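You operate a simulated robot arm through the tools that you are given. There is no shell and no other tool.

You run a simulated robot arm. Do the job below in one go: nothing can be reset, and whatever is moved stays where it is left.

TASK
Run the bottom deck out unread, then read the next deck into pocket R2.
Fine: both lie in the read hopper; read feed on, one press of RUN OUT (it lands in R1), read knob at R2, one press of START; leave the other decks.

The check looks at the end state, three seconds after you hand in, the way a careful person would. Anything else that was tipped, shoved, dropped, spilled or broken makes it a failure.

THE ROBOT
A 7-joint arm with a two-finger parallel gripper, fixed in place. Base frame: the origin is at the foot of the arm, x ahead of it, y to its left, z up. Readings come in m, degrees, newtons and seconds.
Its first joint turns from -149.0 to 149.0 degrees. Payload 3.43 kg.
Tool frame: the origin (TCP) lies between the finger pads and is the grasp point; the fingertips stand 0.03 m ahead of it; z points along the fingers, y is the line along which they close. Largest opening 0.094 m; finger width 0.028, thickness 0.01; the body of the gripper, 0.05 by 0.096 m, starts 0.055 m behind the TCP.
Orientation is told as [roll, pitch, yaw] about the base's x, y, z axes, in that order, counted from this pose: with the fingers straight down and closing along the base's y, the tool's x points along the base's -x, its y along +y and its z along -z.

THE INTERFACE
- The arm moves only by the tool play_rows. Its argument "steps" is a list that holds one entry, the list of rows, each a list of 7 numbers: the shift along the tool's x, y, z in cm, then the turn, a rotation vector about the tool's x, y, z in degrees, then the finger opening in cm, from 0 to 9.4. In form: [[[dx, dy, dz, ax, ay, az, gripper], ...]]. A call has 1 to 20 rows; each row shifts and turns the commanded pose from where the row before left it, along the tool's axes as they then stand. Rows are played at 5 a second. More than 0.05 m and 8.6 degrees between two rows, or a gripper value outside its range, and nothing of the call is played. A pose out of reach is approached as far as the arm can. The call stops where the force on the tool passes 90 N (or 10 N more than at its start, if that is more) or the arm is blocked; 0.2 s more then pass. The fingers move at their own pace (about 0.045 m/s each) and stop on an object; they squeeze with about 31 N. The grip force told is the motor's: it shows also when the fingers shut on nothing. Time passes only in rows, and 0.2 s behind the last, so rows that do not move let the fingers close. It gives the time, the measured TCP pose, the force on the tool (base axes), the opening and the grip force at its end, in the units of the frame above (readings bear some noise), with the torque about the TCP (base axes, N m) and any sound that the robot's microphone picked up.
- Cameras (640 x 400 px; columns grow to the right, rows downward): "scene" is fixed at [0.2182, 0.4982, 1.3269]; the picture's right is [0.34, -0.94, 0.00], its down [-0.58, -0.21, -0.79] and it looks along [0.74, 0.27, -0.61] (base axes); focal length 311 px, centre (320, 200). "wrist" rides on the gripper at [0.076, 0.014, -0.103] in the tool frame; the picture's right is [-0.18, 0.98, 0.00], its down [-0.75, -0.14, -0.64] and it looks along [-0.63, -0.12, 0.77] (tool axes); focal length 243 px, centre (320, 200). There is no depth. A picture from a camera that has moved, and an enlarged one, comes with that camera's place and axes in the base frame and with its lens.
- get_image(camera): a new picture of that camera. The clock stands still meanwhile.
- inspect(camera, box): a new picture of the part [left, top, right, bottom] of that camera's present view, enlarged. The clock stands still meanwhile.
- job_done(): hands the job in; it is judged then, once.

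Nothing tells you positions but the pictures and the camera data. Unless the task says otherwise, let go and move clear before handing in.

The tools are called after "Request:" as a command line: name --argument value ..., lists and objects as JSON in quotes. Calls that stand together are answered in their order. play_rows: Moves the arm, as the interface text tells. Its arguments: {"type":"object","properties":{"steps":{"type":"array","items":{"type":"array","items":{"type":"array","items":{"type":"number"}}}}},"required":["steps"]} The other tools are called the same way: get_image (camera) takes a picture; inspect (camera, box) takes an enlarged picture of a part of a camera's view; job_done () hands the job in.

At the start:

```text
time: 0.0
tcp_pos: [0.7916, 0.5907, 1.0957]
ee_rot: [0.1, 0.0, 0.0]
wrist_force: [0.2, -0.2, 0.4]
ft_torque: [0.01, 0.02, -0.02]
gripper_width: 0.0939
grip_force: 0.0
```

scene: 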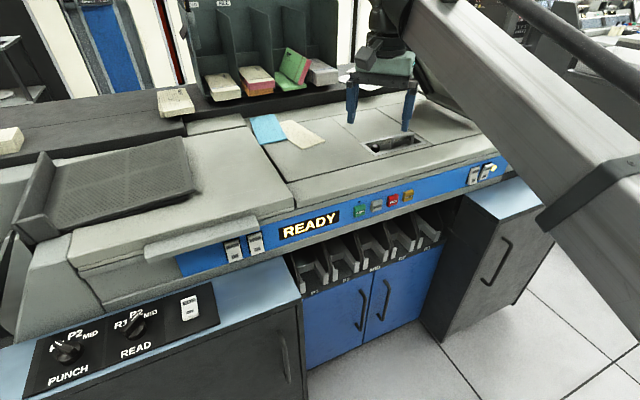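
wrist: 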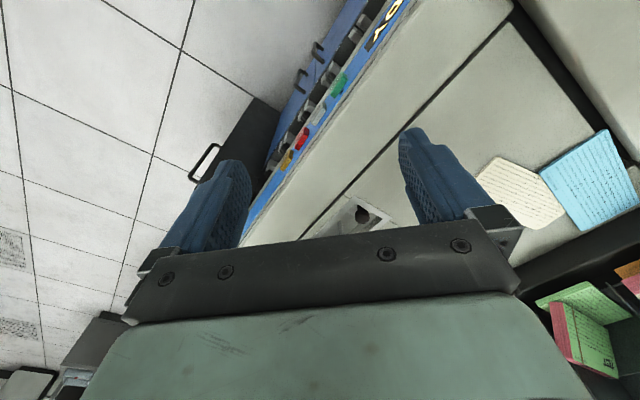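

I see a card read-punch with a control strip, knobs for PUNCH and READ, and decks on the shelf and top. I'll look closer at the parts before moving anything.

Request:
inspect --camera "scene" --box '[340, 150, 520, 260]'

Request:
inspect --camera "scene" --box '[20, 280, 220, 400]'

Request:
inspect --camera "scene" --box '[170, 180, 350, 290]'

Request:
inspect --camera "scene" --box '[150, 50, 350, 170]'

Request:
inspect --camera "scene" --box '[330, 90, 450, 170]'

Request:
inspect --camera "scene" --box '[280, 200, 460, 320]'

```text
3.56 times, centred on (430, 205) of scene
camera zoom: at [0.2182, 0.4982, 1.3269], right [0.34, -0.94, 0.0], down [-0.58, -0.21, -0.79], along [0.74, 0.27, -0.61], focal length 1105 px, centre (-71, 182)
```

zoom: 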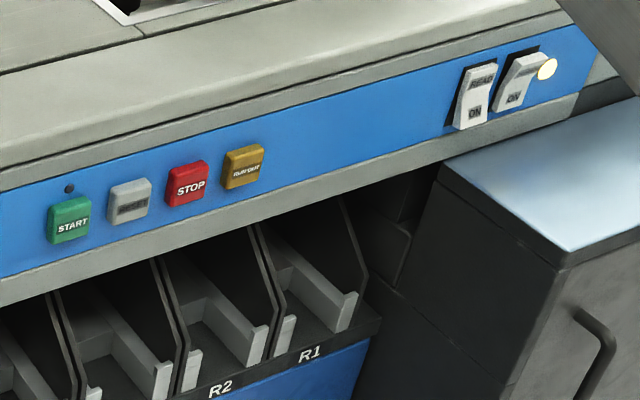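

```text
3.20 times, centred on (120, 340) of scene
camera zoom: at [0.2182, 0.4982, 1.3269], right [0.34, -0.94, 0.0], down [-0.58, -0.21, -0.79], along [0.74, 0.27, -0.61], focal length 995 px, centre (960, -248)
```

zoom: 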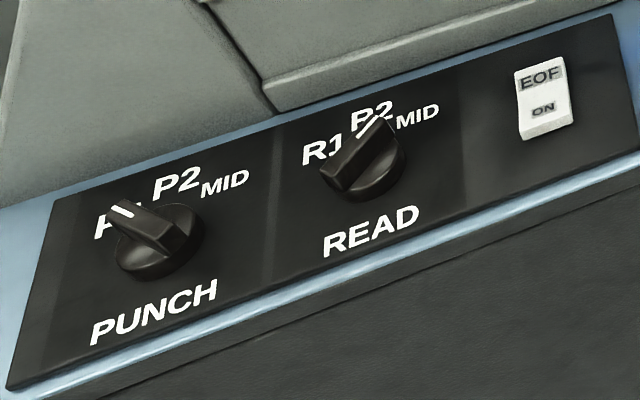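

```text
3.56 times, centred on (260, 235) of scene
camera zoom: at [0.2182, 0.4982, 1.3269], right [0.34, -0.94, 0.0], down [-0.58, -0.21, -0.79], along [0.74, 0.27, -0.61], focal length 1105 px, centre (533, 76)
```

zoom: 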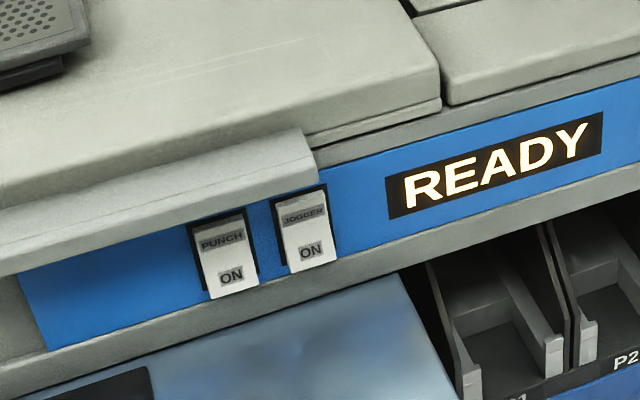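

```text
3.20 times, centred on (250, 110) of scene
camera zoom: at [0.2182, 0.4982, 1.3269], right [0.34, -0.94, 0.0], down [-0.58, -0.21, -0.79], along [0.74, 0.27, -0.61], focal length 995 px, centre (544, 488)
```

zoom: 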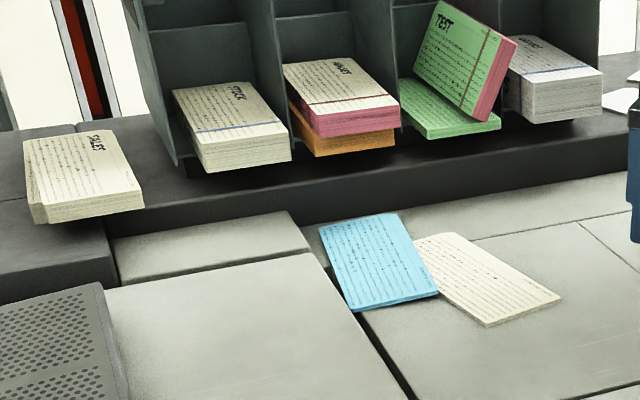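

```text
5.00 times, centred on (390, 130) of scene
camera zoom: at [0.2182, 0.4982, 1.3269], right [0.34, -0.94, 0.0], down [-0.58, -0.21, -0.79], along [0.74, 0.27, -0.61], focal length 1554 px, centre (-30, 550)
```

zoom: 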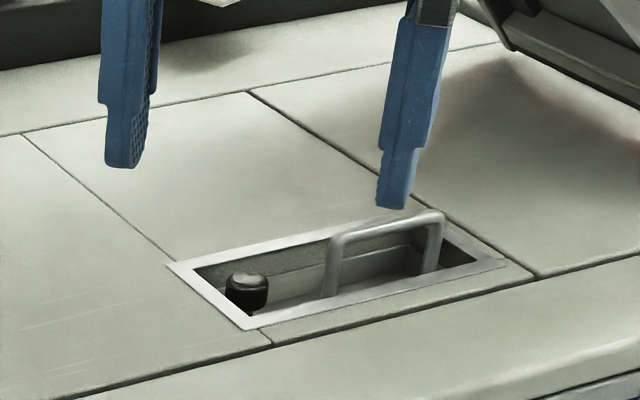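

```text
3.33 times, centred on (370, 260) of scene
camera zoom: at [0.2182, 0.4982, 1.3269], right [0.34, -0.94, 0.0], down [-0.58, -0.21, -0.79], along [0.74, 0.27, -0.61], focal length 1036 px, centre (153, 0)
```

zoom: 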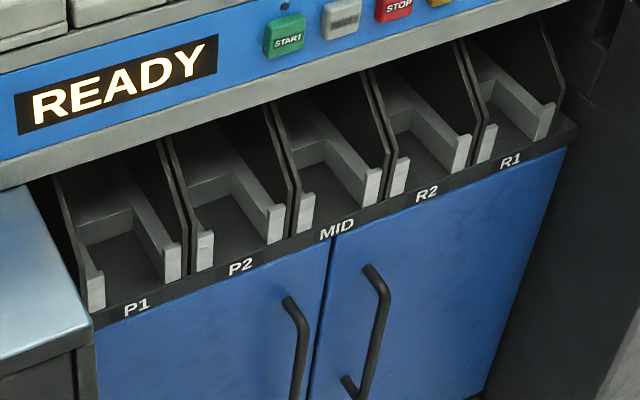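

The buttons are on a front strip running diagonally: START comes out near (0.81, 0.61, 0.835) and RUN OUT near (0.92, 0.505, 0.83). I'll back the arm off and turn it toward the machine for a better view.

Request:
play_rows --steps '[[[3.75, -1.25, -1.25, 0, 0, 0, 9.4], [3.75, -1.25, -1.25, 0, 0, 0, 9.4], [3.75, -1.25, -1.25, 0, 0, 0, 9.4], [3.75, -1.25, -1.25, 0, 0, 0, 6], [0, 0, 0, 0, 0, -7.5, 3], [0, 0, 0, 0, 0, -7.5, 0], [0, 0, 0, 0, 0, -7.5, 0], [0, 0, 0, 0, 0, -7.5, 0], [0, 0, 0, 0, 0, -7.5, 0], [0, 0, 0, 0, 0, -7.5, 0]]]'

Request:
get_image --camera "wrist"

Request:
get_image --camera "scene"

```text
time: 2.2
tcp_pos: [0.6423, 0.5404, 1.1445]
ee_rot: [0.0, 0.0, 45.0]
wrist_force: [0.2, 0.5, 0.5]
ft_torque: [-0.01, 0.01, -0.02]
gripper_width: 0.0002
grip_force: 31.4
```

```text
taken
camera wrist: at [0.5775, 0.4961, 1.2483], right [-0.57, 0.82, 0.0], down [0.63, 0.43, 0.64], along [0.53, 0.36, -0.77], focal length 243 px, centre (320, 200)
```

wrist: 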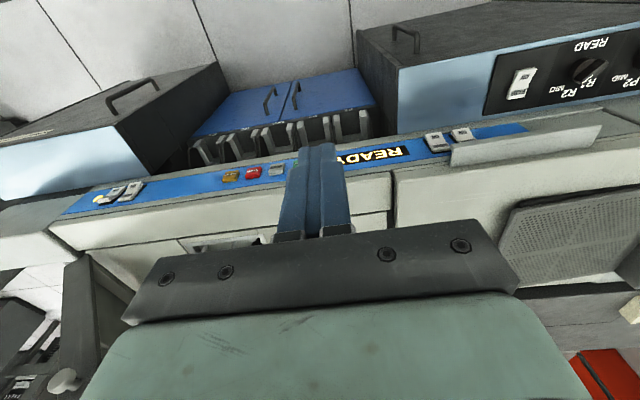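

```text
taken
```

scene: 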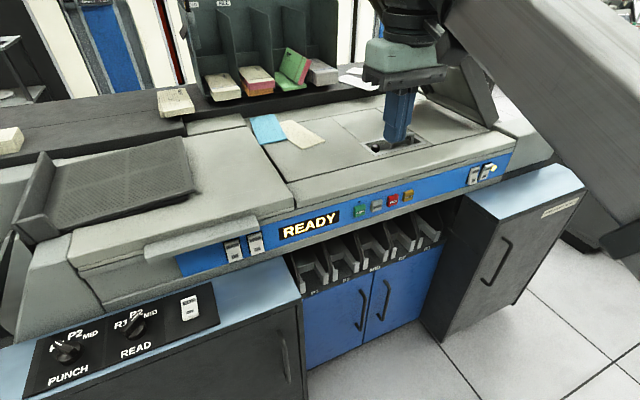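

The whole front is now in the wrist view, upside down. I'll enlarge the switches, knobs and hopper area.

Request:
inspect --camera "wrist" --box '[60, 150, 220, 250]'

Request:
inspect --camera "wrist" --box '[490, 20, 640, 120]'

Request:
inspect --camera "wrist" --box '[190, 130, 350, 230]'

Request:
inspect --camera "wrist" --box '[0, 220, 160, 400]'

Request:
inspect --camera "scene" --box '[440, 130, 560, 210]'

Request:
inspect --camera "scene" --box '[80, 290, 190, 370]'

```text
4.00 times, centred on (140, 200) of wrist
camera zoom: at [0.5775, 0.4961, 1.2483], right [-0.57, 0.82, 0.0], down [0.63, 0.43, 0.64], along [0.53, 0.36, -0.77], focal length 970 px, centre (1040, 200)
```

zoom: 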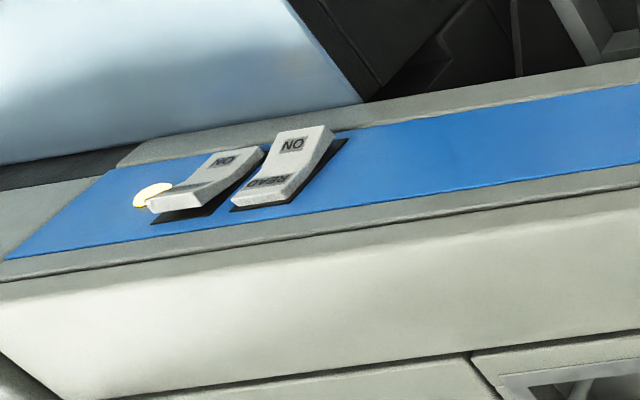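

```text
4.00 times, centred on (565, 70) of wrist
camera zoom: at [0.5775, 0.4961, 1.2483], right [-0.57, 0.82, 0.0], down [0.63, 0.43, 0.64], along [0.53, 0.36, -0.77], focal length 970 px, centre (-660, 720)
```

zoom: 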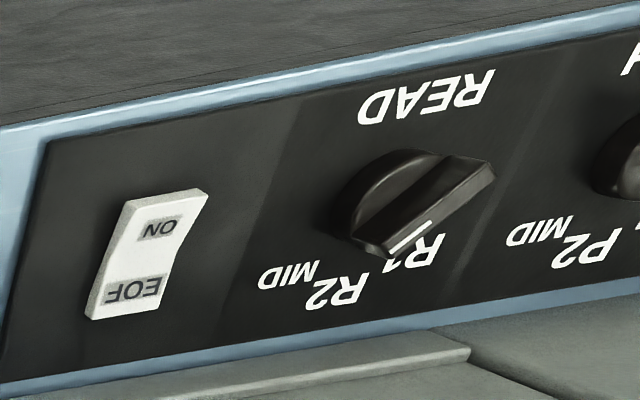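

```text
4.00 times, centred on (270, 180) of wrist
camera zoom: at [0.5775, 0.4961, 1.2483], right [-0.57, 0.82, 0.0], down [0.63, 0.43, 0.64], along [0.53, 0.36, -0.77], focal length 970 px, centre (520, 280)
```

zoom: 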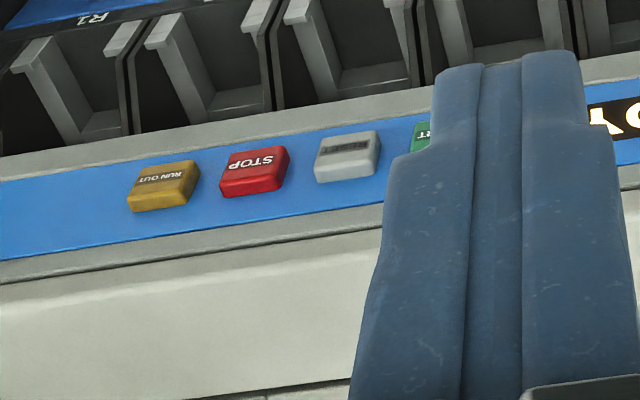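

```text
2.22 times, centred on (80, 310) of wrist
camera zoom: at [0.5775, 0.4961, 1.2483], right [-0.57, 0.82, 0.0], down [0.63, 0.43, 0.64], along [0.53, 0.36, -0.77], focal length 539 px, centre (853, -44)
```

zoom: 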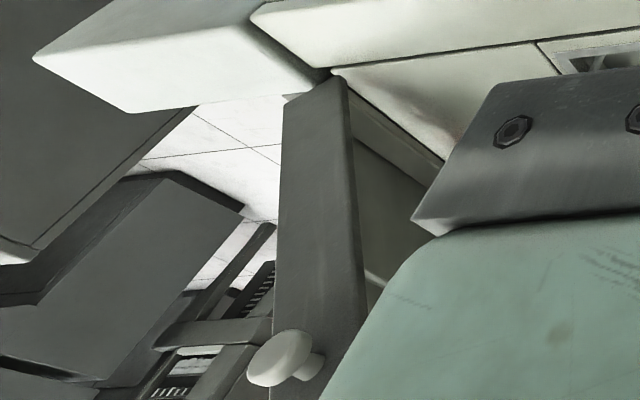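

```text
5.00 times, centred on (500, 170) of scene
camera zoom: at [0.2182, 0.4982, 1.3269], right [0.34, -0.94, 0.0], down [-0.58, -0.21, -0.79], along [0.74, 0.27, -0.61], focal length 1554 px, centre (-580, 350)
```

zoom: 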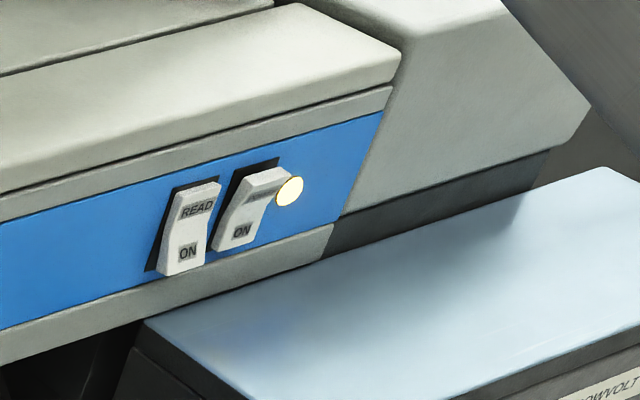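

```text
5.00 times, centred on (135, 330) of scene
camera zoom: at [0.2182, 0.4982, 1.3269], right [0.34, -0.94, 0.0], down [-0.58, -0.21, -0.79], along [0.74, 0.27, -0.61], focal length 1554 px, centre (1245, -450)
```

zoom: 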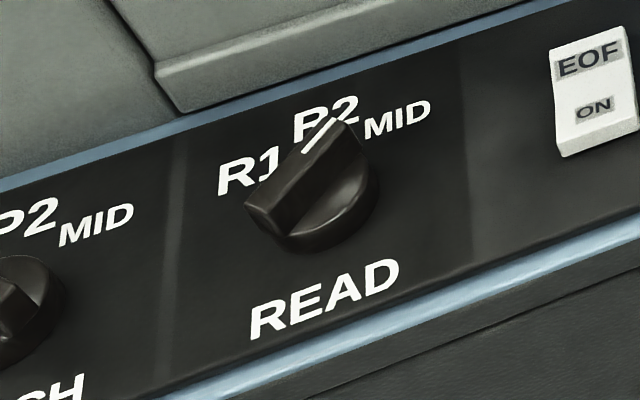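

The strip is close to vertical at about 1.01 m depth along (0.707, 0.707). READ looks to be off, with its "ON" end standing proud, and the read knob seems to point at MID. I'll lower and tilt the tool toward the strip for a closer look.

Request:
play_rows --steps '[[[1.5, -2.5, 4, 0, 0, 0, 9.4], [1.5, -2.5, 4, 0, 0, 0, 9.4], [1.5, -2, 4, 0, 0, 0, 9.4], [0, 0, 0, 0, -7.5, 0, 9.4], [0, 0, 0, 0, -7.5, 0, 9.4], [0, 0, 0, 0, -7.5, 0, 9.4], [0, 0, 0, 0, -7.5, 0, 9.4], [0, 0, 0, 0, -7.5, 0, 9.4], [0, 0, 0, 0, -7.5, 0, 9.4]]]'

Request:
get_image --camera "wrist"

Request:
get_image --camera "scene"

```text
time: 4.2
tcp_pos: [0.6588, 0.4609, 1.026]
ee_rot: [0.0, -45.1, 45.0]
wrist_force: [0.0, 0.1, 0.0]
ft_torque: [0.03, 0.02, -0.01]
gripper_width: 0.094
grip_force: 0.0
```

```text
taken
camera wrist: at [0.5593, 0.3793, 1.0443], right [-0.6, 0.79, 0.13], down [0.15, -0.05, 0.99], along [0.78, 0.62, -0.09], focal length 243 px, centre (320, 200)
```

wrist: 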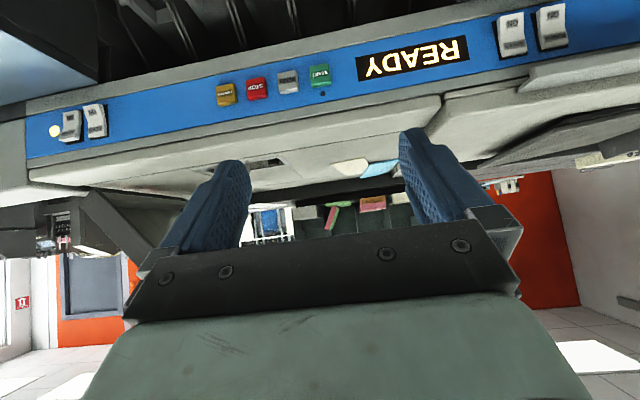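

```text
taken
```

scene: 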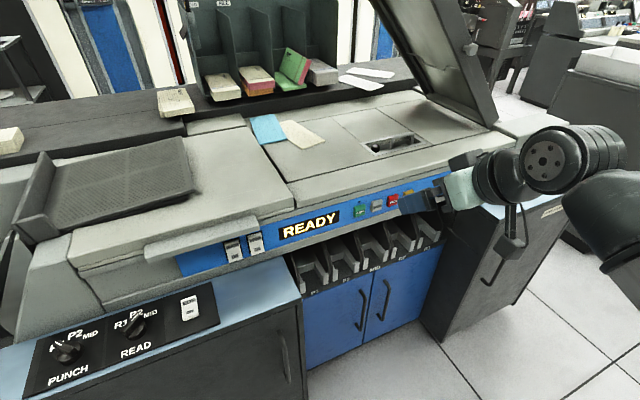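

This is a clear frontal, upside-down view of the strip. I'll zoom in on both switch pairs and the buttons.

Request:
inspect --camera "wrist" --box '[30, 85, 142, 155]'

Request:
inspect --camera "wrist" --box '[200, 50, 344, 140]'

Request:
inspect --camera "wrist" --box '[472, 0, 600, 80]'

Request:
inspect --camera "scene" --box '[330, 90, 450, 170]'

Request:
inspect --camera "scene" --box '[390, 30, 560, 140]'

```text
5.71 times, centred on (86, 120) of wrist
camera zoom: at [0.5593, 0.3793, 1.0443], right [-0.6, 0.79, 0.13], down [0.15, -0.05, 0.99], along [0.78, 0.62, -0.09], focal length 1386 px, centre (1657, 657)
```

zoom: 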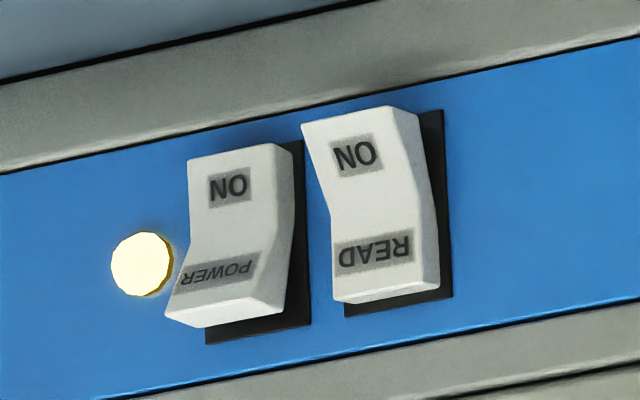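

```text
4.44 times, centred on (272, 95) of wrist
camera zoom: at [0.5593, 0.3793, 1.0443], right [-0.6, 0.79, 0.13], down [0.15, -0.05, 0.99], along [0.78, 0.62, -0.09], focal length 1078 px, centre (533, 667)
```

zoom: 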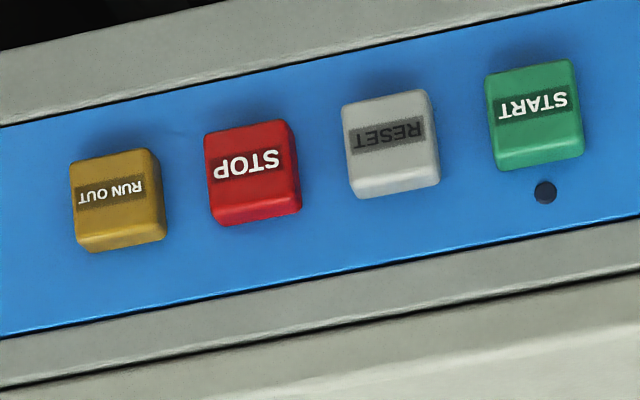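

```text
5.00 times, centred on (536, 40) of wrist
camera zoom: at [0.5593, 0.3793, 1.0443], right [-0.6, 0.79, 0.13], down [0.15, -0.05, 0.99], along [0.78, 0.62, -0.09], focal length 1213 px, centre (-760, 1000)
```

zoom: 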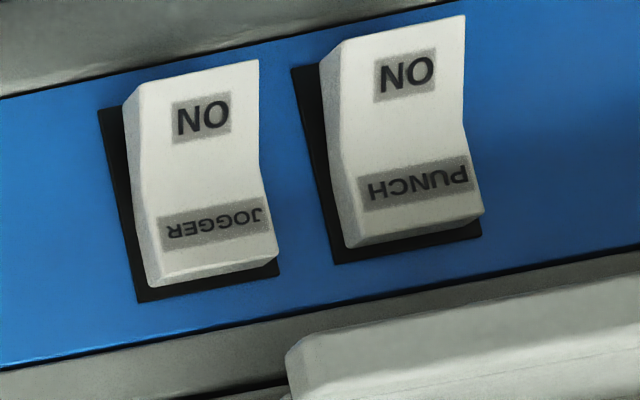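

```text
5.00 times, centred on (390, 130) of scene
camera zoom: at [0.2182, 0.4982, 1.3269], right [0.34, -0.94, 0.0], down [-0.58, -0.21, -0.79], along [0.74, 0.27, -0.61], focal length 1554 px, centre (-30, 550)
```

zoom: 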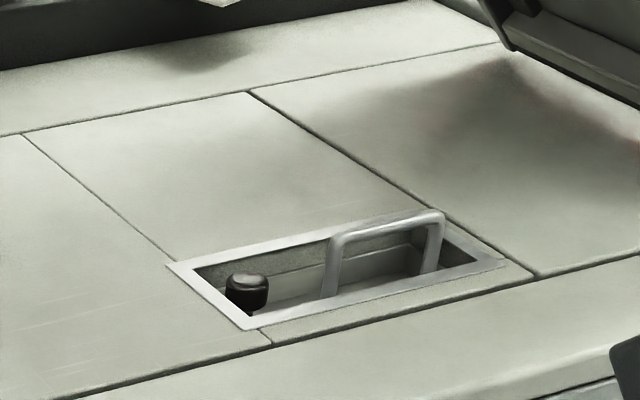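

```text
3.64 times, centred on (475, 85) of scene
camera zoom: at [0.2182, 0.4982, 1.3269], right [0.34, -0.94, 0.0], down [-0.58, -0.21, -0.79], along [0.74, 0.27, -0.61], focal length 1130 px, centre (-244, 618)
```

zoom: 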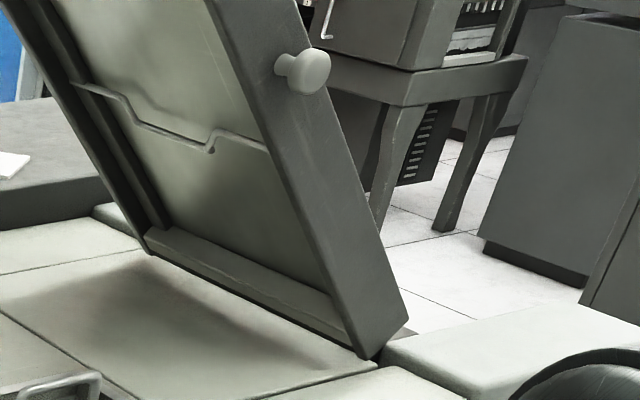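

All four control buttons and the READ rocker triangulate consistently: READ's ON end at (1.074, 0.338, 0.817), RUN OUT at (0.910, 0.504, 0.837) and START at (0.810, 0.611, 0.834). POWER is already on and READ is off. Next I'll close the fingers, tilt further and go in front of the READ switch.

Request:
play_rows --steps '[[[0, 0, 0, 0, -7.5, 0, 6], [0, 0, 0, 0, -7.5, 0, 3], [0, -3.8, 0, 0, 0, 0, 0], [0, -3.8, 0, 0, 0, 0, 0], [0, -3.8, 0, 0, 0, 0, 0], [0, -3.8, 0, 0, 0, 0, 0], [0, -3.8, 0, 0, 0, 0, 0], [0, -3.8, 0, 0, 0, 0, 0], [0, -3.8, 0, 0, 0, 0, 0], [0, -3.8, 0, 0, 0, 0, 0], [0, -3.8, 0, 0, 0, 0, 0], [0, -3.8, 0, 0, 0, 0, 0], [1.7, 0, 2.93, 0, 0, 0, 0], [1.7, 0, 2.93, 0, 0, 0, 0], [1.7, 0, 2.93, 0, 0, 0, 0], [1.7, 0, 2.93, 0, 0, 0, 0], [1.7, 0, 2.93, 0, 0, 0, 0]]]'

Request:
get_image --camera "wrist"

Request:
get_image --camera "scene"

```text
time: 7.8
tcp_pos: [0.9871, 0.2491, 0.8786]
ee_rot: [-0.1, -60.1, 45.0]
wrist_force: [0.0, -0.1, 0.0]
ft_torque: [0.02, 0.01, -0.03]
gripper_width: 0.0
grip_force: 31.3
```

```text
taken
camera wrist: at [0.8882, 0.1693, 0.8643], right [-0.63, 0.76, 0.16], down [-0.03, -0.23, 0.97], along [0.78, 0.61, 0.16], focal length 243 px, centre (320, 200)
```

wrist: 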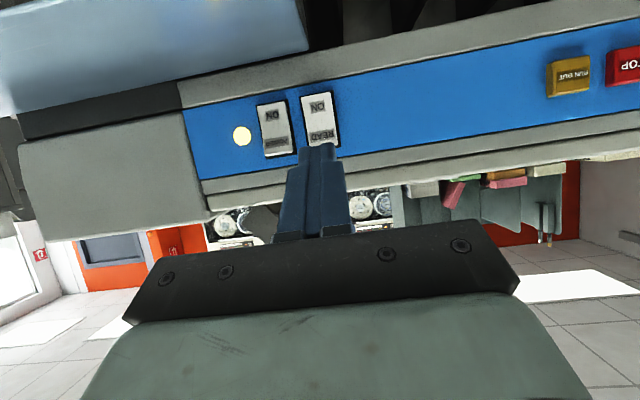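

```text
taken
```

scene: 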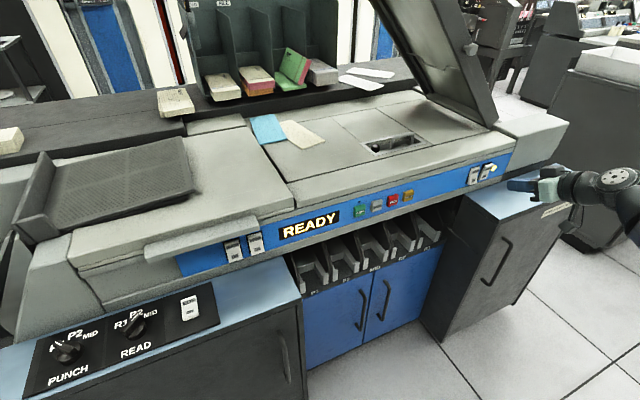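

The READ "ON" end sits straight ahead of the fingertips, slightly below the tool's height. I'll lower to it and stop just short of contact.

Request:
play_rows --steps '[[[1.9, -0.05, 3.18, 0, 0, 0, 0], [1.9, -0.05, 3.18, 0, 0, 0, 0], [-1.0, 0, 1.73, 0, 0, 0, 0], [-0.75, 0, 1.3, 0, 0, 0, 0]]]'

Request:
inspect --camera "wrist" --box '[220, 30, 444, 170]'

Request:
inspect --camera "scene" --box '[440, 130, 560, 210]'

```text
time: 8.8
tcp_pos: [1.0382, 0.3005, 0.8139]
ee_rot: [0.1, -60.1, 45.0]
wrist_force: [-0.2, 0.1, -0.2]
ft_torque: [0.03, -0.01, -0.04]
gripper_width: 0.0
grip_force: 30.6
```

```text
2.86 times, centred on (332, 100) of wrist
camera zoom: at [0.9391, 0.2197, 0.7999], right [-0.63, 0.76, 0.16], down [-0.03, -0.23, 0.97], along [0.78, 0.61, 0.16], focal length 693 px, centre (286, 486)
```

zoom: 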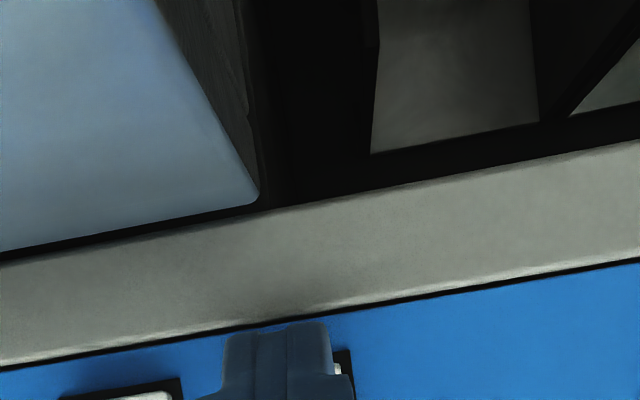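

```text
5.00 times, centred on (500, 170) of scene
camera zoom: at [0.2182, 0.4982, 1.3269], right [0.34, -0.94, 0.0], down [-0.58, -0.21, -0.79], along [0.74, 0.27, -0.61], focal length 1554 px, centre (-580, 350)
```

zoom: 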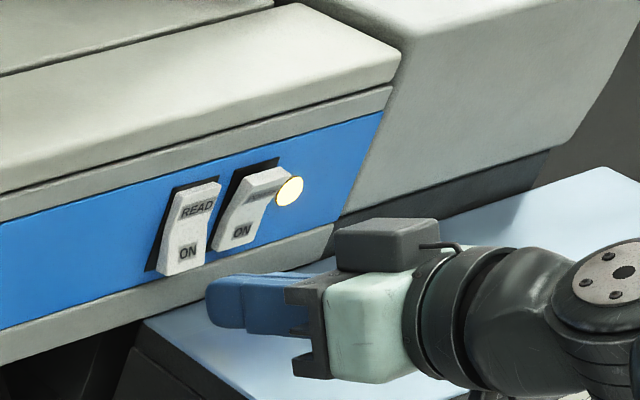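

The fingertip lines up with the lower (ON) half of READ, about 2 cm off. I'll push straight in, in small steps.

Request:
play_rows --steps '[[[-0.35, 0, 0.606, 0, 0, 0, 0], [-0.35, 0, 0.606, 0, 0, 0, 0], [-0.25, 0, 0.433, 0, 0, 0, 0], [-0.25, 0, 0.433, 0, 0, 0, 0], [-0.15, 0, 0.26, 0, 0, 0, 0]]]'

Request:
inspect --camera "scene" --box '[440, 130, 560, 210]'

```text
time: 10.0
tcp_pos: [1.0583, 0.3187, 0.8147]
ee_rot: [-0.1, -60.0, 45.0]
wrist_force: [-7.4, -5.8, 0.4]
ft_torque: [0.0, 0.01, 0.04]
gripper_width: 0.0
grip_force: 31.0
```

```text
5.00 times, centred on (500, 170) of scene
camera zoom: at [0.2182, 0.4982, 1.3269], right [0.34, -0.94, 0.0], down [-0.58, -0.21, -0.79], along [0.74, 0.27, -0.61], focal length 1554 px, centre (-580, 350)
```

zoom: 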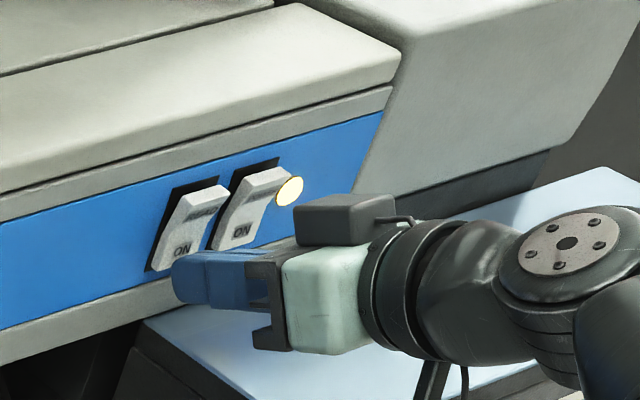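

READ has rocked over and now stands like POWER. I'll press a few mm more to make sure it latches, then back off and look.

Request:
play_rows --steps '[[[-0.15, 0, 0.26, 0, 0, 0, 0], [0, 0, 0, 0, 0, 0, 0], [0.75, 0, -1.3, 0, 0, 0, 0], [1.5, 0, -2.6, 0, 0, 0, 0], [2, 0, -3.46, 0, 0, 0, 0]]]'

Request:
inspect --camera "scene" --box '[440, 130, 560, 210]'

Request:
get_image --camera "wrist"

```text
time: 11.2
tcp_pos: [0.9994, 0.2616, 0.8158]
ee_rot: [0.0, -60.1, 45.0]
wrist_force: [0.5, 0.1, -0.4]
ft_torque: [0.02, -0.01, -0.02]
gripper_width: 0.0
grip_force: 31.3
```

```text
5.00 times, centred on (500, 170) of scene
camera zoom: at [0.2182, 0.4982, 1.3269], right [0.34, -0.94, 0.0], down [-0.58, -0.21, -0.79], along [0.74, 0.27, -0.61], focal length 1554 px, centre (-580, 350)
```

zoom: 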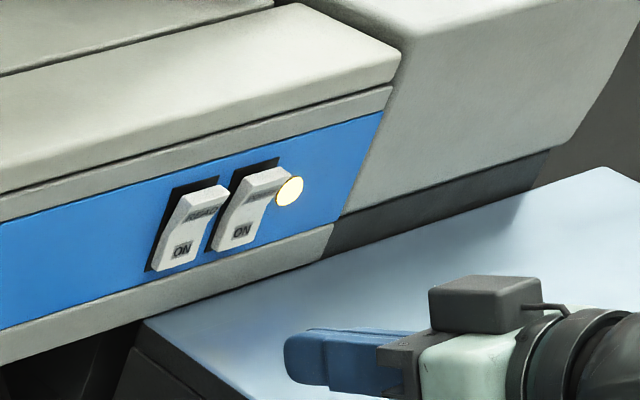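

```text
taken
camera wrist: at [0.8993, 0.1811, 0.7998], right [-0.63, 0.76, 0.16], down [-0.03, -0.23, 0.97], along [0.78, 0.61, 0.16], focal length 243 px, centre (320, 200)
```

wrist: 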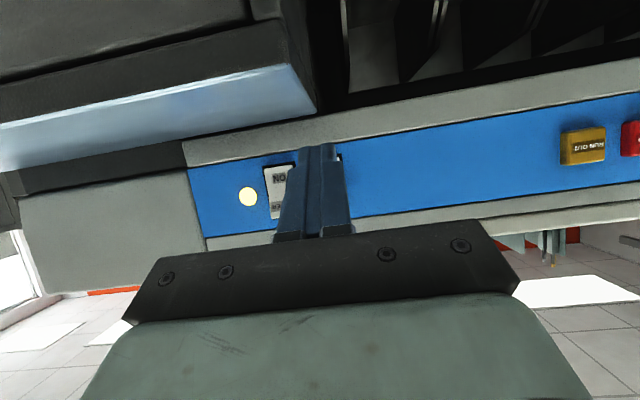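

READ is on (both rockers match) and POWER is undisturbed. Now I'll move left to stand in front of RUN OUT.

Request:
play_rows --steps '[[[-1.73, 0, -1.0, 0, 0, 0, 0], [0, 3.8, 0, 0, 0, 0, 0], [0, 3.8, 0, 0, 0, 0, 0], [0, 3.8, 0, 0, 0, 0, 0], [0, 3.8, 0, 0, 0, 0, 0], [0, 3.8, 0, 0, 0, 0, 0], [0, 3.8, 0, 0, 0, 0, 0]]]'

Request:
get_image --camera "wrist"

Request:
inspect --camera "scene" --box '[340, 150, 520, 260]'

```text
time: 12.8
tcp_pos: [0.84, 0.4228, 0.8341]
ee_rot: [-0.1, -60.0, 44.9]
wrist_force: [-0.2, -0.8, -0.1]
ft_torque: [-0.04, 0.0, -0.01]
gripper_width: 0.0002
grip_force: 31.4
```

```text
taken
camera wrist: at [0.7392, 0.3422, 0.82], right [-0.63, 0.76, 0.16], down [-0.03, -0.23, 0.97], along [0.78, 0.61, 0.16], focal length 243 px, centre (320, 200)
```

wrist: 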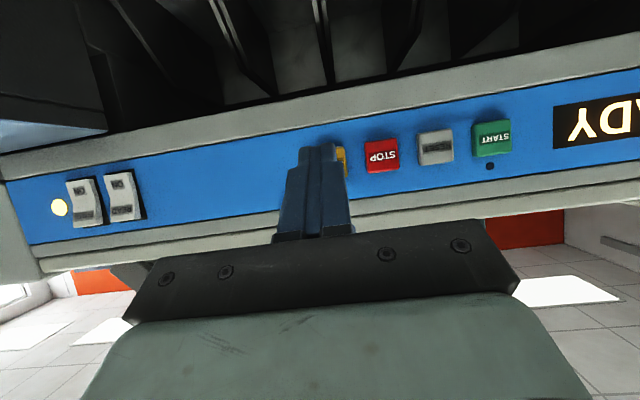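

```text
3.56 times, centred on (430, 205) of scene
camera zoom: at [0.2182, 0.4982, 1.3269], right [0.34, -0.94, 0.0], down [-0.58, -0.21, -0.79], along [0.74, 0.27, -0.61], focal length 1105 px, centre (-71, 182)
```

zoom: 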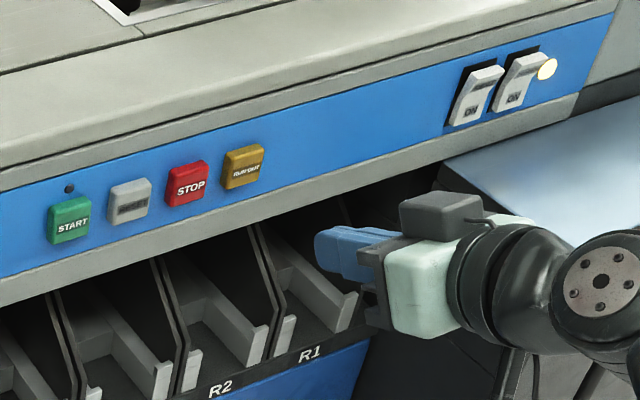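

RUN OUT is centred behind the fingertip, with STOP well clear to the side. I'll approach to about 1 cm.

Request:
play_rows --steps '[[[-0.8, -0.15, 1.9, 0, 0, 0, 0], [-1, 0, 1.73, 0, 0, 0, 0], [-1, 0, 1.73, 0, 0, 0, 0]]]'

Request:
inspect --camera "scene" --box '[350, 160, 470, 240]'

Request:
get_image --camera "wrist"

```text
time: 13.6
tcp_pos: [0.8817, 0.4636, 0.8315]
ee_rot: [-0.1, -59.9, 44.9]
wrist_force: [-1.0, 0.4, 0.2]
ft_torque: [0.01, -0.02, 0.0]
gripper_width: 0.0
grip_force: 31.5
```

```text
5.00 times, centred on (410, 200) of scene
camera zoom: at [0.2182, 0.4982, 1.3269], right [0.34, -0.94, 0.0], down [-0.58, -0.21, -0.79], along [0.74, 0.27, -0.61], focal length 1554 px, centre (-130, 200)
```

zoom: 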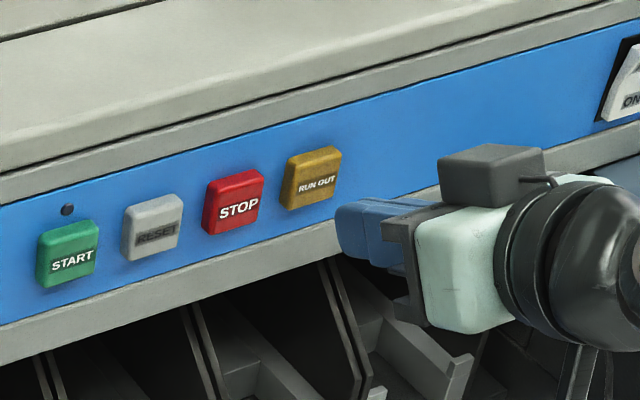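

```text
taken
camera wrist: at [0.7826, 0.3837, 0.8169], right [-0.63, 0.76, 0.16], down [-0.03, -0.23, 0.97], along [0.78, 0.61, 0.16], focal length 243 px, centre (320, 200)
```

wrist: 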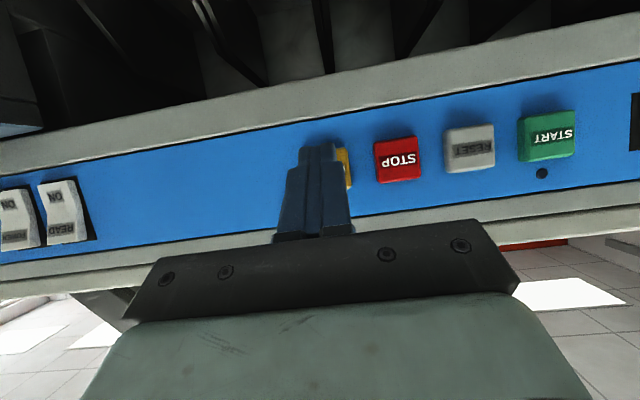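

Alignment is good. I'll push straight in now in small steps, watching the force.

Request:
play_rows --steps '[[[-0.5, 0, 0.866, 0, 0, 0, 0], [-0.25, 0, 0.433, 0, 0, 0, 0], [-0.15, 0, 0.26, 0, 0, 0, 0], [-0.15, 0, 0.26, 0, 0, 0, 0]]]'

Request:
inspect --camera "scene" --box '[350, 160, 470, 240]'

```text
time: 14.6
tcp_pos: [0.8958, 0.4784, 0.8316]
ee_rot: [-0.1, -60.0, 45.0]
wrist_force: [-1.4, -0.5, 0.2]
ft_torque: [-0.01, -0.01, 0.0]
gripper_width: 0.0001
grip_force: 30.8
```

```text
5.00 times, centred on (410, 200) of scene
camera zoom: at [0.2182, 0.4982, 1.3269], right [0.34, -0.94, 0.0], down [-0.58, -0.21, -0.79], along [0.74, 0.27, -0.61], focal length 1554 px, centre (-130, 200)
```

zoom: 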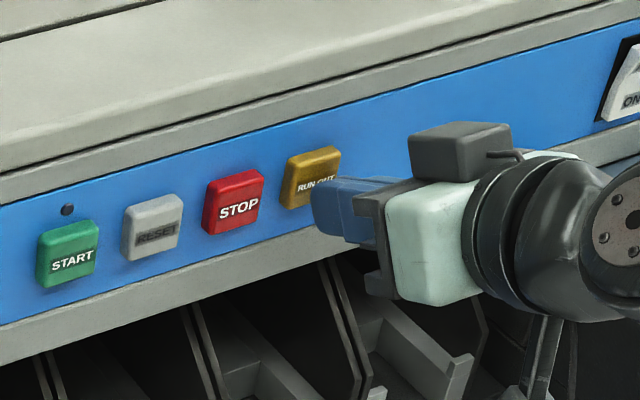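

The tip is about to meet the button face. I'll continue inward.

Request:
play_rows --steps '[[[-0.15, 0, 0.26, 0, 0, 0, 0], [-0.15, 0, 0.26, 0, 0, 0, 0]]]'

Request:
inspect --camera "scene" --box '[350, 160, 470, 240]'

```text
time: 15.2
tcp_pos: [0.9012, 0.4825, 0.8328]
ee_rot: [0.0, -59.9, 45.1]
wrist_force: [-8.3, -6.8, -0.5]
ft_torque: [0.03, 0.04, 0.03]
gripper_width: 0.0
grip_force: 31.1
heard: click
```

```text
5.00 times, centred on (410, 200) of scene
camera zoom: at [0.2182, 0.4982, 1.3269], right [0.34, -0.94, 0.0], down [-0.58, -0.21, -0.79], along [0.74, 0.27, -0.61], focal length 1554 px, centre (-130, 200)
```

zoom: 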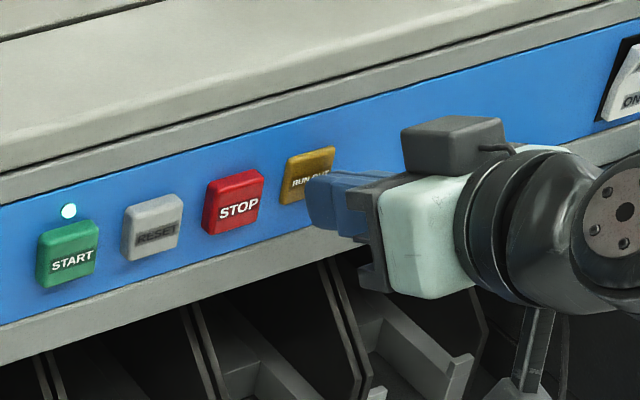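

Click heard, and the lamp above START has lit. I'll back straight off and check what happens.

Request:
play_rows --steps '[[[0.75, 0, -1.3, 0, 0, 0, 0], [1.5, 0, -2.6, 0, 0, 0, 0], [2, 0, -3.46, 0, 0, 0, 0], [2, 0, -3.46, 0, 0, 0, 0], [0, 0, 0, 0, 0, 0, 0]]]'

Request:
get_image --camera "scene"

Request:
get_image --camera "wrist"

Request:
inspect --camera "scene" --box '[340, 160, 460, 240]'

```text
time: 16.4
tcp_pos: [0.8129, 0.3947, 0.8322]
ee_rot: [0.0, -60.0, 44.9]
wrist_force: [0.6, 0.4, 0.3]
ft_torque: [0.02, 0.02, 0.0]
gripper_width: 0.0002
grip_force: 31.1
```

```text
taken
```

scene: 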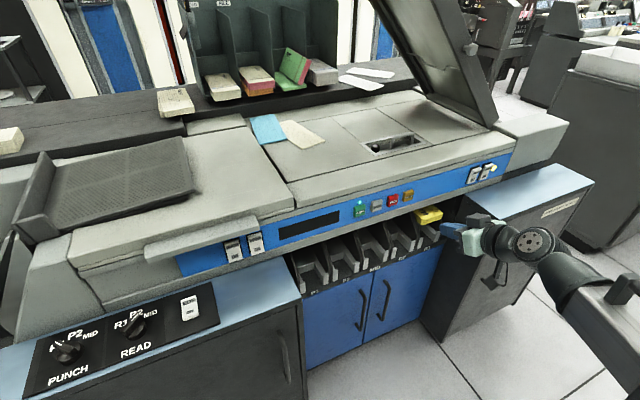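

```text
taken
camera wrist: at [0.7136, 0.3142, 0.8178], right [-0.63, 0.76, 0.16], down [-0.03, -0.23, 0.97], along [0.78, 0.61, 0.16], focal length 243 px, centre (320, 200)
```

wrist: 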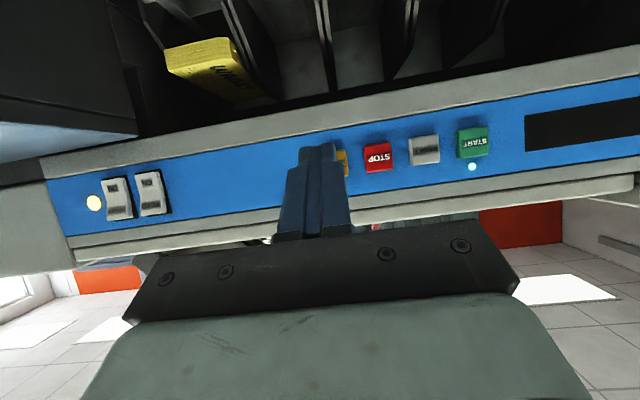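

```text
5.00 times, centred on (400, 200) of scene
camera zoom: at [0.2182, 0.4982, 1.3269], right [0.34, -0.94, 0.0], down [-0.58, -0.21, -0.79], along [0.74, 0.27, -0.61], focal length 1554 px, centre (-80, 200)
```

zoom: 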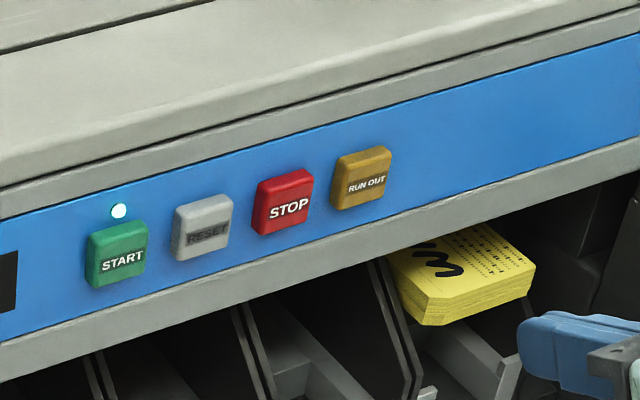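

The yellow deck has landed in R1 after the one press. Now the read knob: I'll lift away, straighten the tool, and move over to the left panel for a close look.

Request:
play_rows --steps '[[[-3.81, 0, -2.2, 0, 0, 0, 0], [-3.81, 0, -2.2, 0, 0, 0, 0], [-3.81, 0, -2.2, 0, 0, 0, 0], [-3.81, 0, -2.2, 0, 0, 0, 0], [-3.81, 0, -2.2, 0, 0, 0, 0], [0, 0, 0, 0, 7.5, 0, 0], [0, 0, 0, 0, 7.5, 0, 0], [0, 0, 0, 0, 7.5, 0, 0], [0, 0, 0, 0, 7.5, 0, 0], [0, 0, 0, 0, 7.5, 0, 0], [0, 0, 0, 0, 7.5, 0, 0], [0, 0, 0, 0, 7.5, 0, 0], [0, 0, 0, 0, 7.5, 0, 0], [2, 0, 0, 0, 0, 0, 0], [2, 0, 0, 0, 0, 0, 0]]]'

Request:
play_rows --steps '[[[0, 4, 0, 0, 0, 0, 0], [0, 4, 0, 0, 0, 0, 0], [0, 4, 0, 0, 0, 0, 0], [0, 4, 0, 0, 0, 0, 0], [0, 4, 0, 0, 0, 0, 0], [0, 4, 0, 0, 0, 0, 0], [0, 4, 0, 0, 0, 0, 0], [0, 4, 0, 0, 0, 0, 0], [0, 4, 0, 0, 0, 0, 0], [0, 4, 0, 0, 0, 0, 0], [0, 4, 0, 0, 0, 0, 0], [0, 4, 0, 0, 0, 0, 0], [0, 4, 0, 0, 0, 0, 0], [0, 4, 0, 0, 0, 0, 0], [0, 4, 0, 0, 0, 0, 9.4], [0, 4, 0, 0, 0, 0, 9.4], [0, 4, 0, 0, 0, 0, 9.4], [0, 0, 0, 0, 0, 0, 9.4]]]'

Request:
get_image --camera "wrist"

Request:
get_image --camera "scene"

```text
time: 19.6
tcp_pos: [0.7842, 0.3661, 1.0514]
ee_rot: [0.1, 0.0, 44.9]
wrist_force: [-0.4, 0.6, 0.3]
ft_torque: [-0.02, 0.04, 0.02]
gripper_width: 0.0
grip_force: 31.4
```

```text
time: 23.4
tcp_pos: [0.3026, 0.8473, 1.0522]
ee_rot: [0.0, 0.0, 45.0]
wrist_force: [0.2, 0.7, -0.4]
ft_torque: [0.01, 0.01, -0.03]
gripper_width: 0.0866
grip_force: 0.0
```

```text
taken
camera wrist: at [0.2392, 0.8027, 1.1541], right [-0.56, 0.83, 0.0], down [0.63, 0.43, 0.64], along [0.53, 0.36, -0.77], focal length 243 px, centre (320, 200)
```

wrist: 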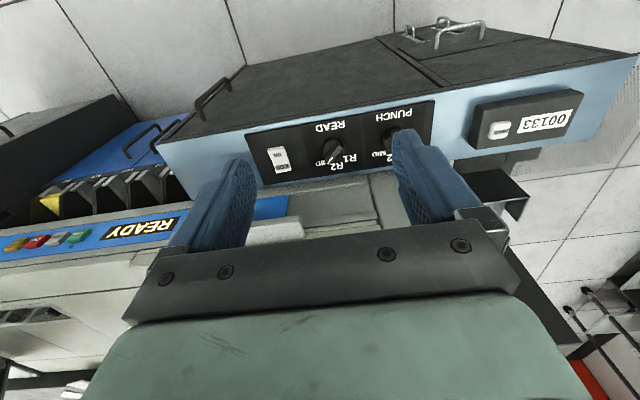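

```text
taken
```

scene: 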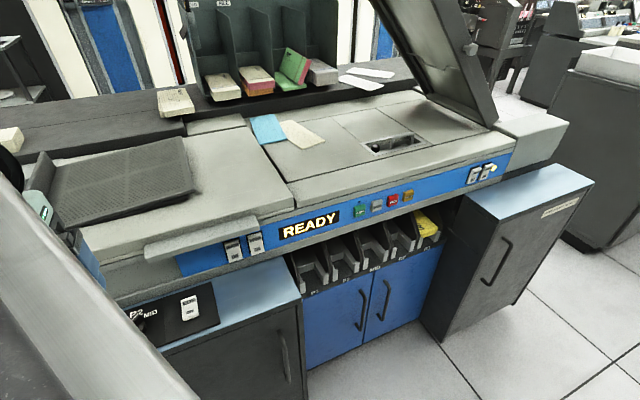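

READY is lit again, so the run-out has finished, and the panel is in view. I'll enlarge the knobs.

Request:
inspect --camera "wrist" --box '[284, 110, 396, 180]'

Request:
inspect --camera "scene" --box '[400, 195, 472, 240]'

```text
5.71 times, centred on (340, 145) of wrist
camera zoom: at [0.2392, 0.8027, 1.1541], right [-0.56, 0.83, 0.0], down [0.63, 0.43, 0.64], along [0.53, 0.36, -0.77], focal length 1386 px, centre (206, 514)
```

zoom: 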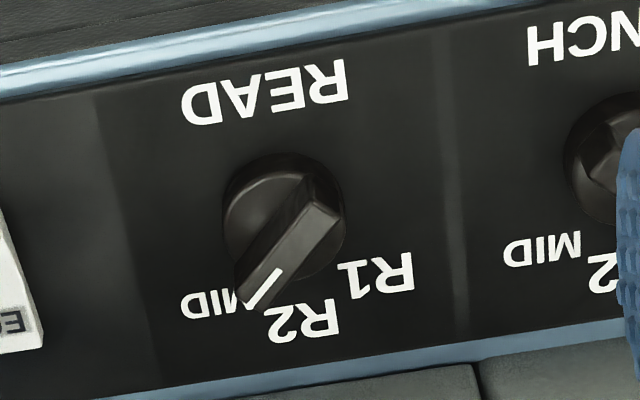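

```text
8.89 times, centred on (436, 218) of scene
camera zoom: at [0.2182, 0.4982, 1.3269], right [0.34, -0.94, 0.0], down [-0.58, -0.21, -0.79], along [0.74, 0.27, -0.61], focal length 2763 px, centre (-711, 44)
```

zoom: 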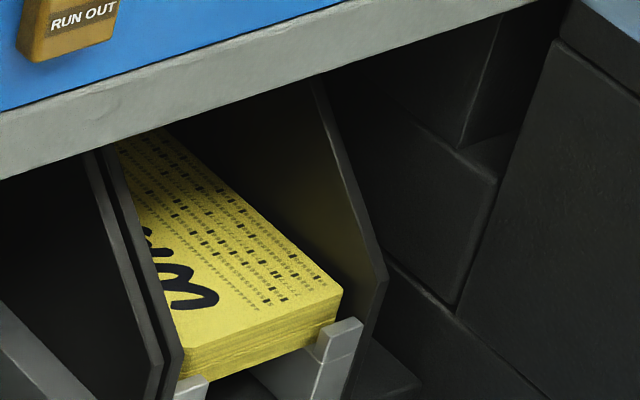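

The read knob's bar points along base +x, which is MID, and its axis is near (0.392, 0.935) with its top at z≈0.795. R2 lies 45° counter-clockwise. I'll line the fingers up with the bar, lean the tool back a little, and come down above it.

Request:
play_rows --steps '[[[0, 0, 0, 0, 0, 7.5, 8], [0, 0, 0, 0, 0, 7.5, 6], [0, 0, 0, 0, 0, 7.5, 5], [0, 0, 0, 0, 0, 7.5, 5], [0, 0, 0, 0, 0, 7.5, 5], [0, 0, 0, 0, 0, 7.5, 5], [0, 0, 0, 0, -8.33, 0, 5], [0, 0, 0, 0, -8.33, 0, 5], [0, 0, 0, 0, -8.34, 0, 5], [-0.336, 1.754, 3.512, 0, 0, 0, 5], [-0.336, 1.754, 3.512, 0, 0, 0, 5], [-0.336, 1.754, 3.512, 0, 0, 0, 5], [-0.336, 1.754, 3.512, 0, 0, 0, 5], [-0.336, 1.754, 3.512, 0, 0, 0, 5], [0, 0, 0, 0, 0, 0, 5]]]'

Request:
get_image --camera "wrist"

Request:
get_image --camera "scene"

```text
time: 26.6
tcp_pos: [0.3927, 0.9358, 0.8992]
ee_rot: [0.1, -25.1, -0.1]
wrist_force: [-1.0, 0.1, -0.2]
ft_torque: [-0.02, 0.03, -0.02]
gripper_width: 0.0499
grip_force: 0.0
```

```text
taken
camera wrist: at [0.2809, 0.9482, 0.9603], right [0.17, 0.98, 0.08], down [0.41, -0.14, 0.9], along [0.9, -0.12, -0.43], focal length 243 px, centre (320, 200)
```

wrist: 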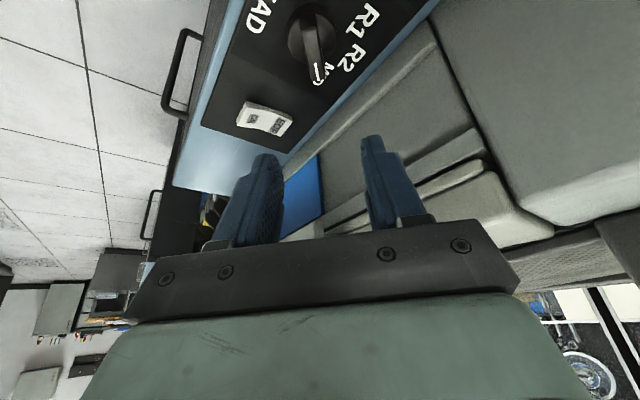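

```text
taken
```

scene: 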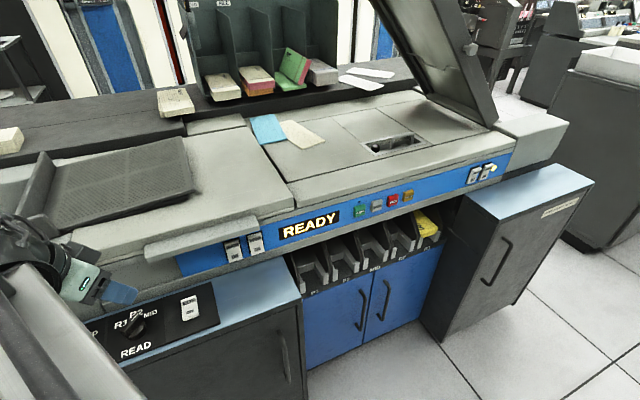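

Request:
inspect --camera "wrist" --box '[256, 0, 384, 80]'

Request:
inspect --camera "scene" --box '[60, 240, 220, 360]'

```text
5.00 times, centred on (320, 40) of wrist
camera zoom: at [0.2809, 0.9482, 0.9603], right [0.17, 0.98, 0.08], down [0.41, -0.14, 0.9], along [0.9, -0.12, -0.43], focal length 1213 px, centre (320, 1000)
```

zoom: 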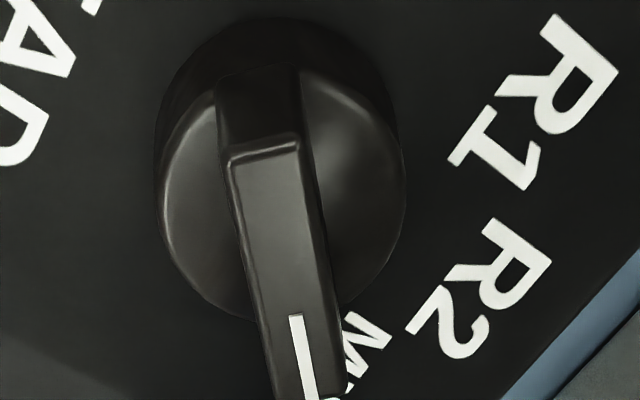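

```text
3.33 times, centred on (140, 300) of scene
camera zoom: at [0.2182, 0.4982, 1.3269], right [0.34, -0.94, 0.0], down [-0.58, -0.21, -0.79], along [0.74, 0.27, -0.61], focal length 1036 px, centre (920, -133)
```

zoom: 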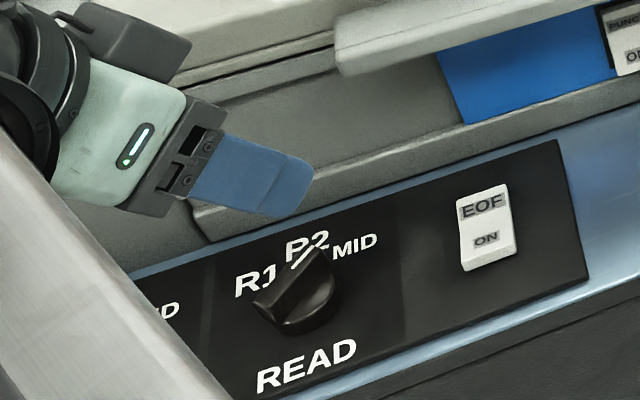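

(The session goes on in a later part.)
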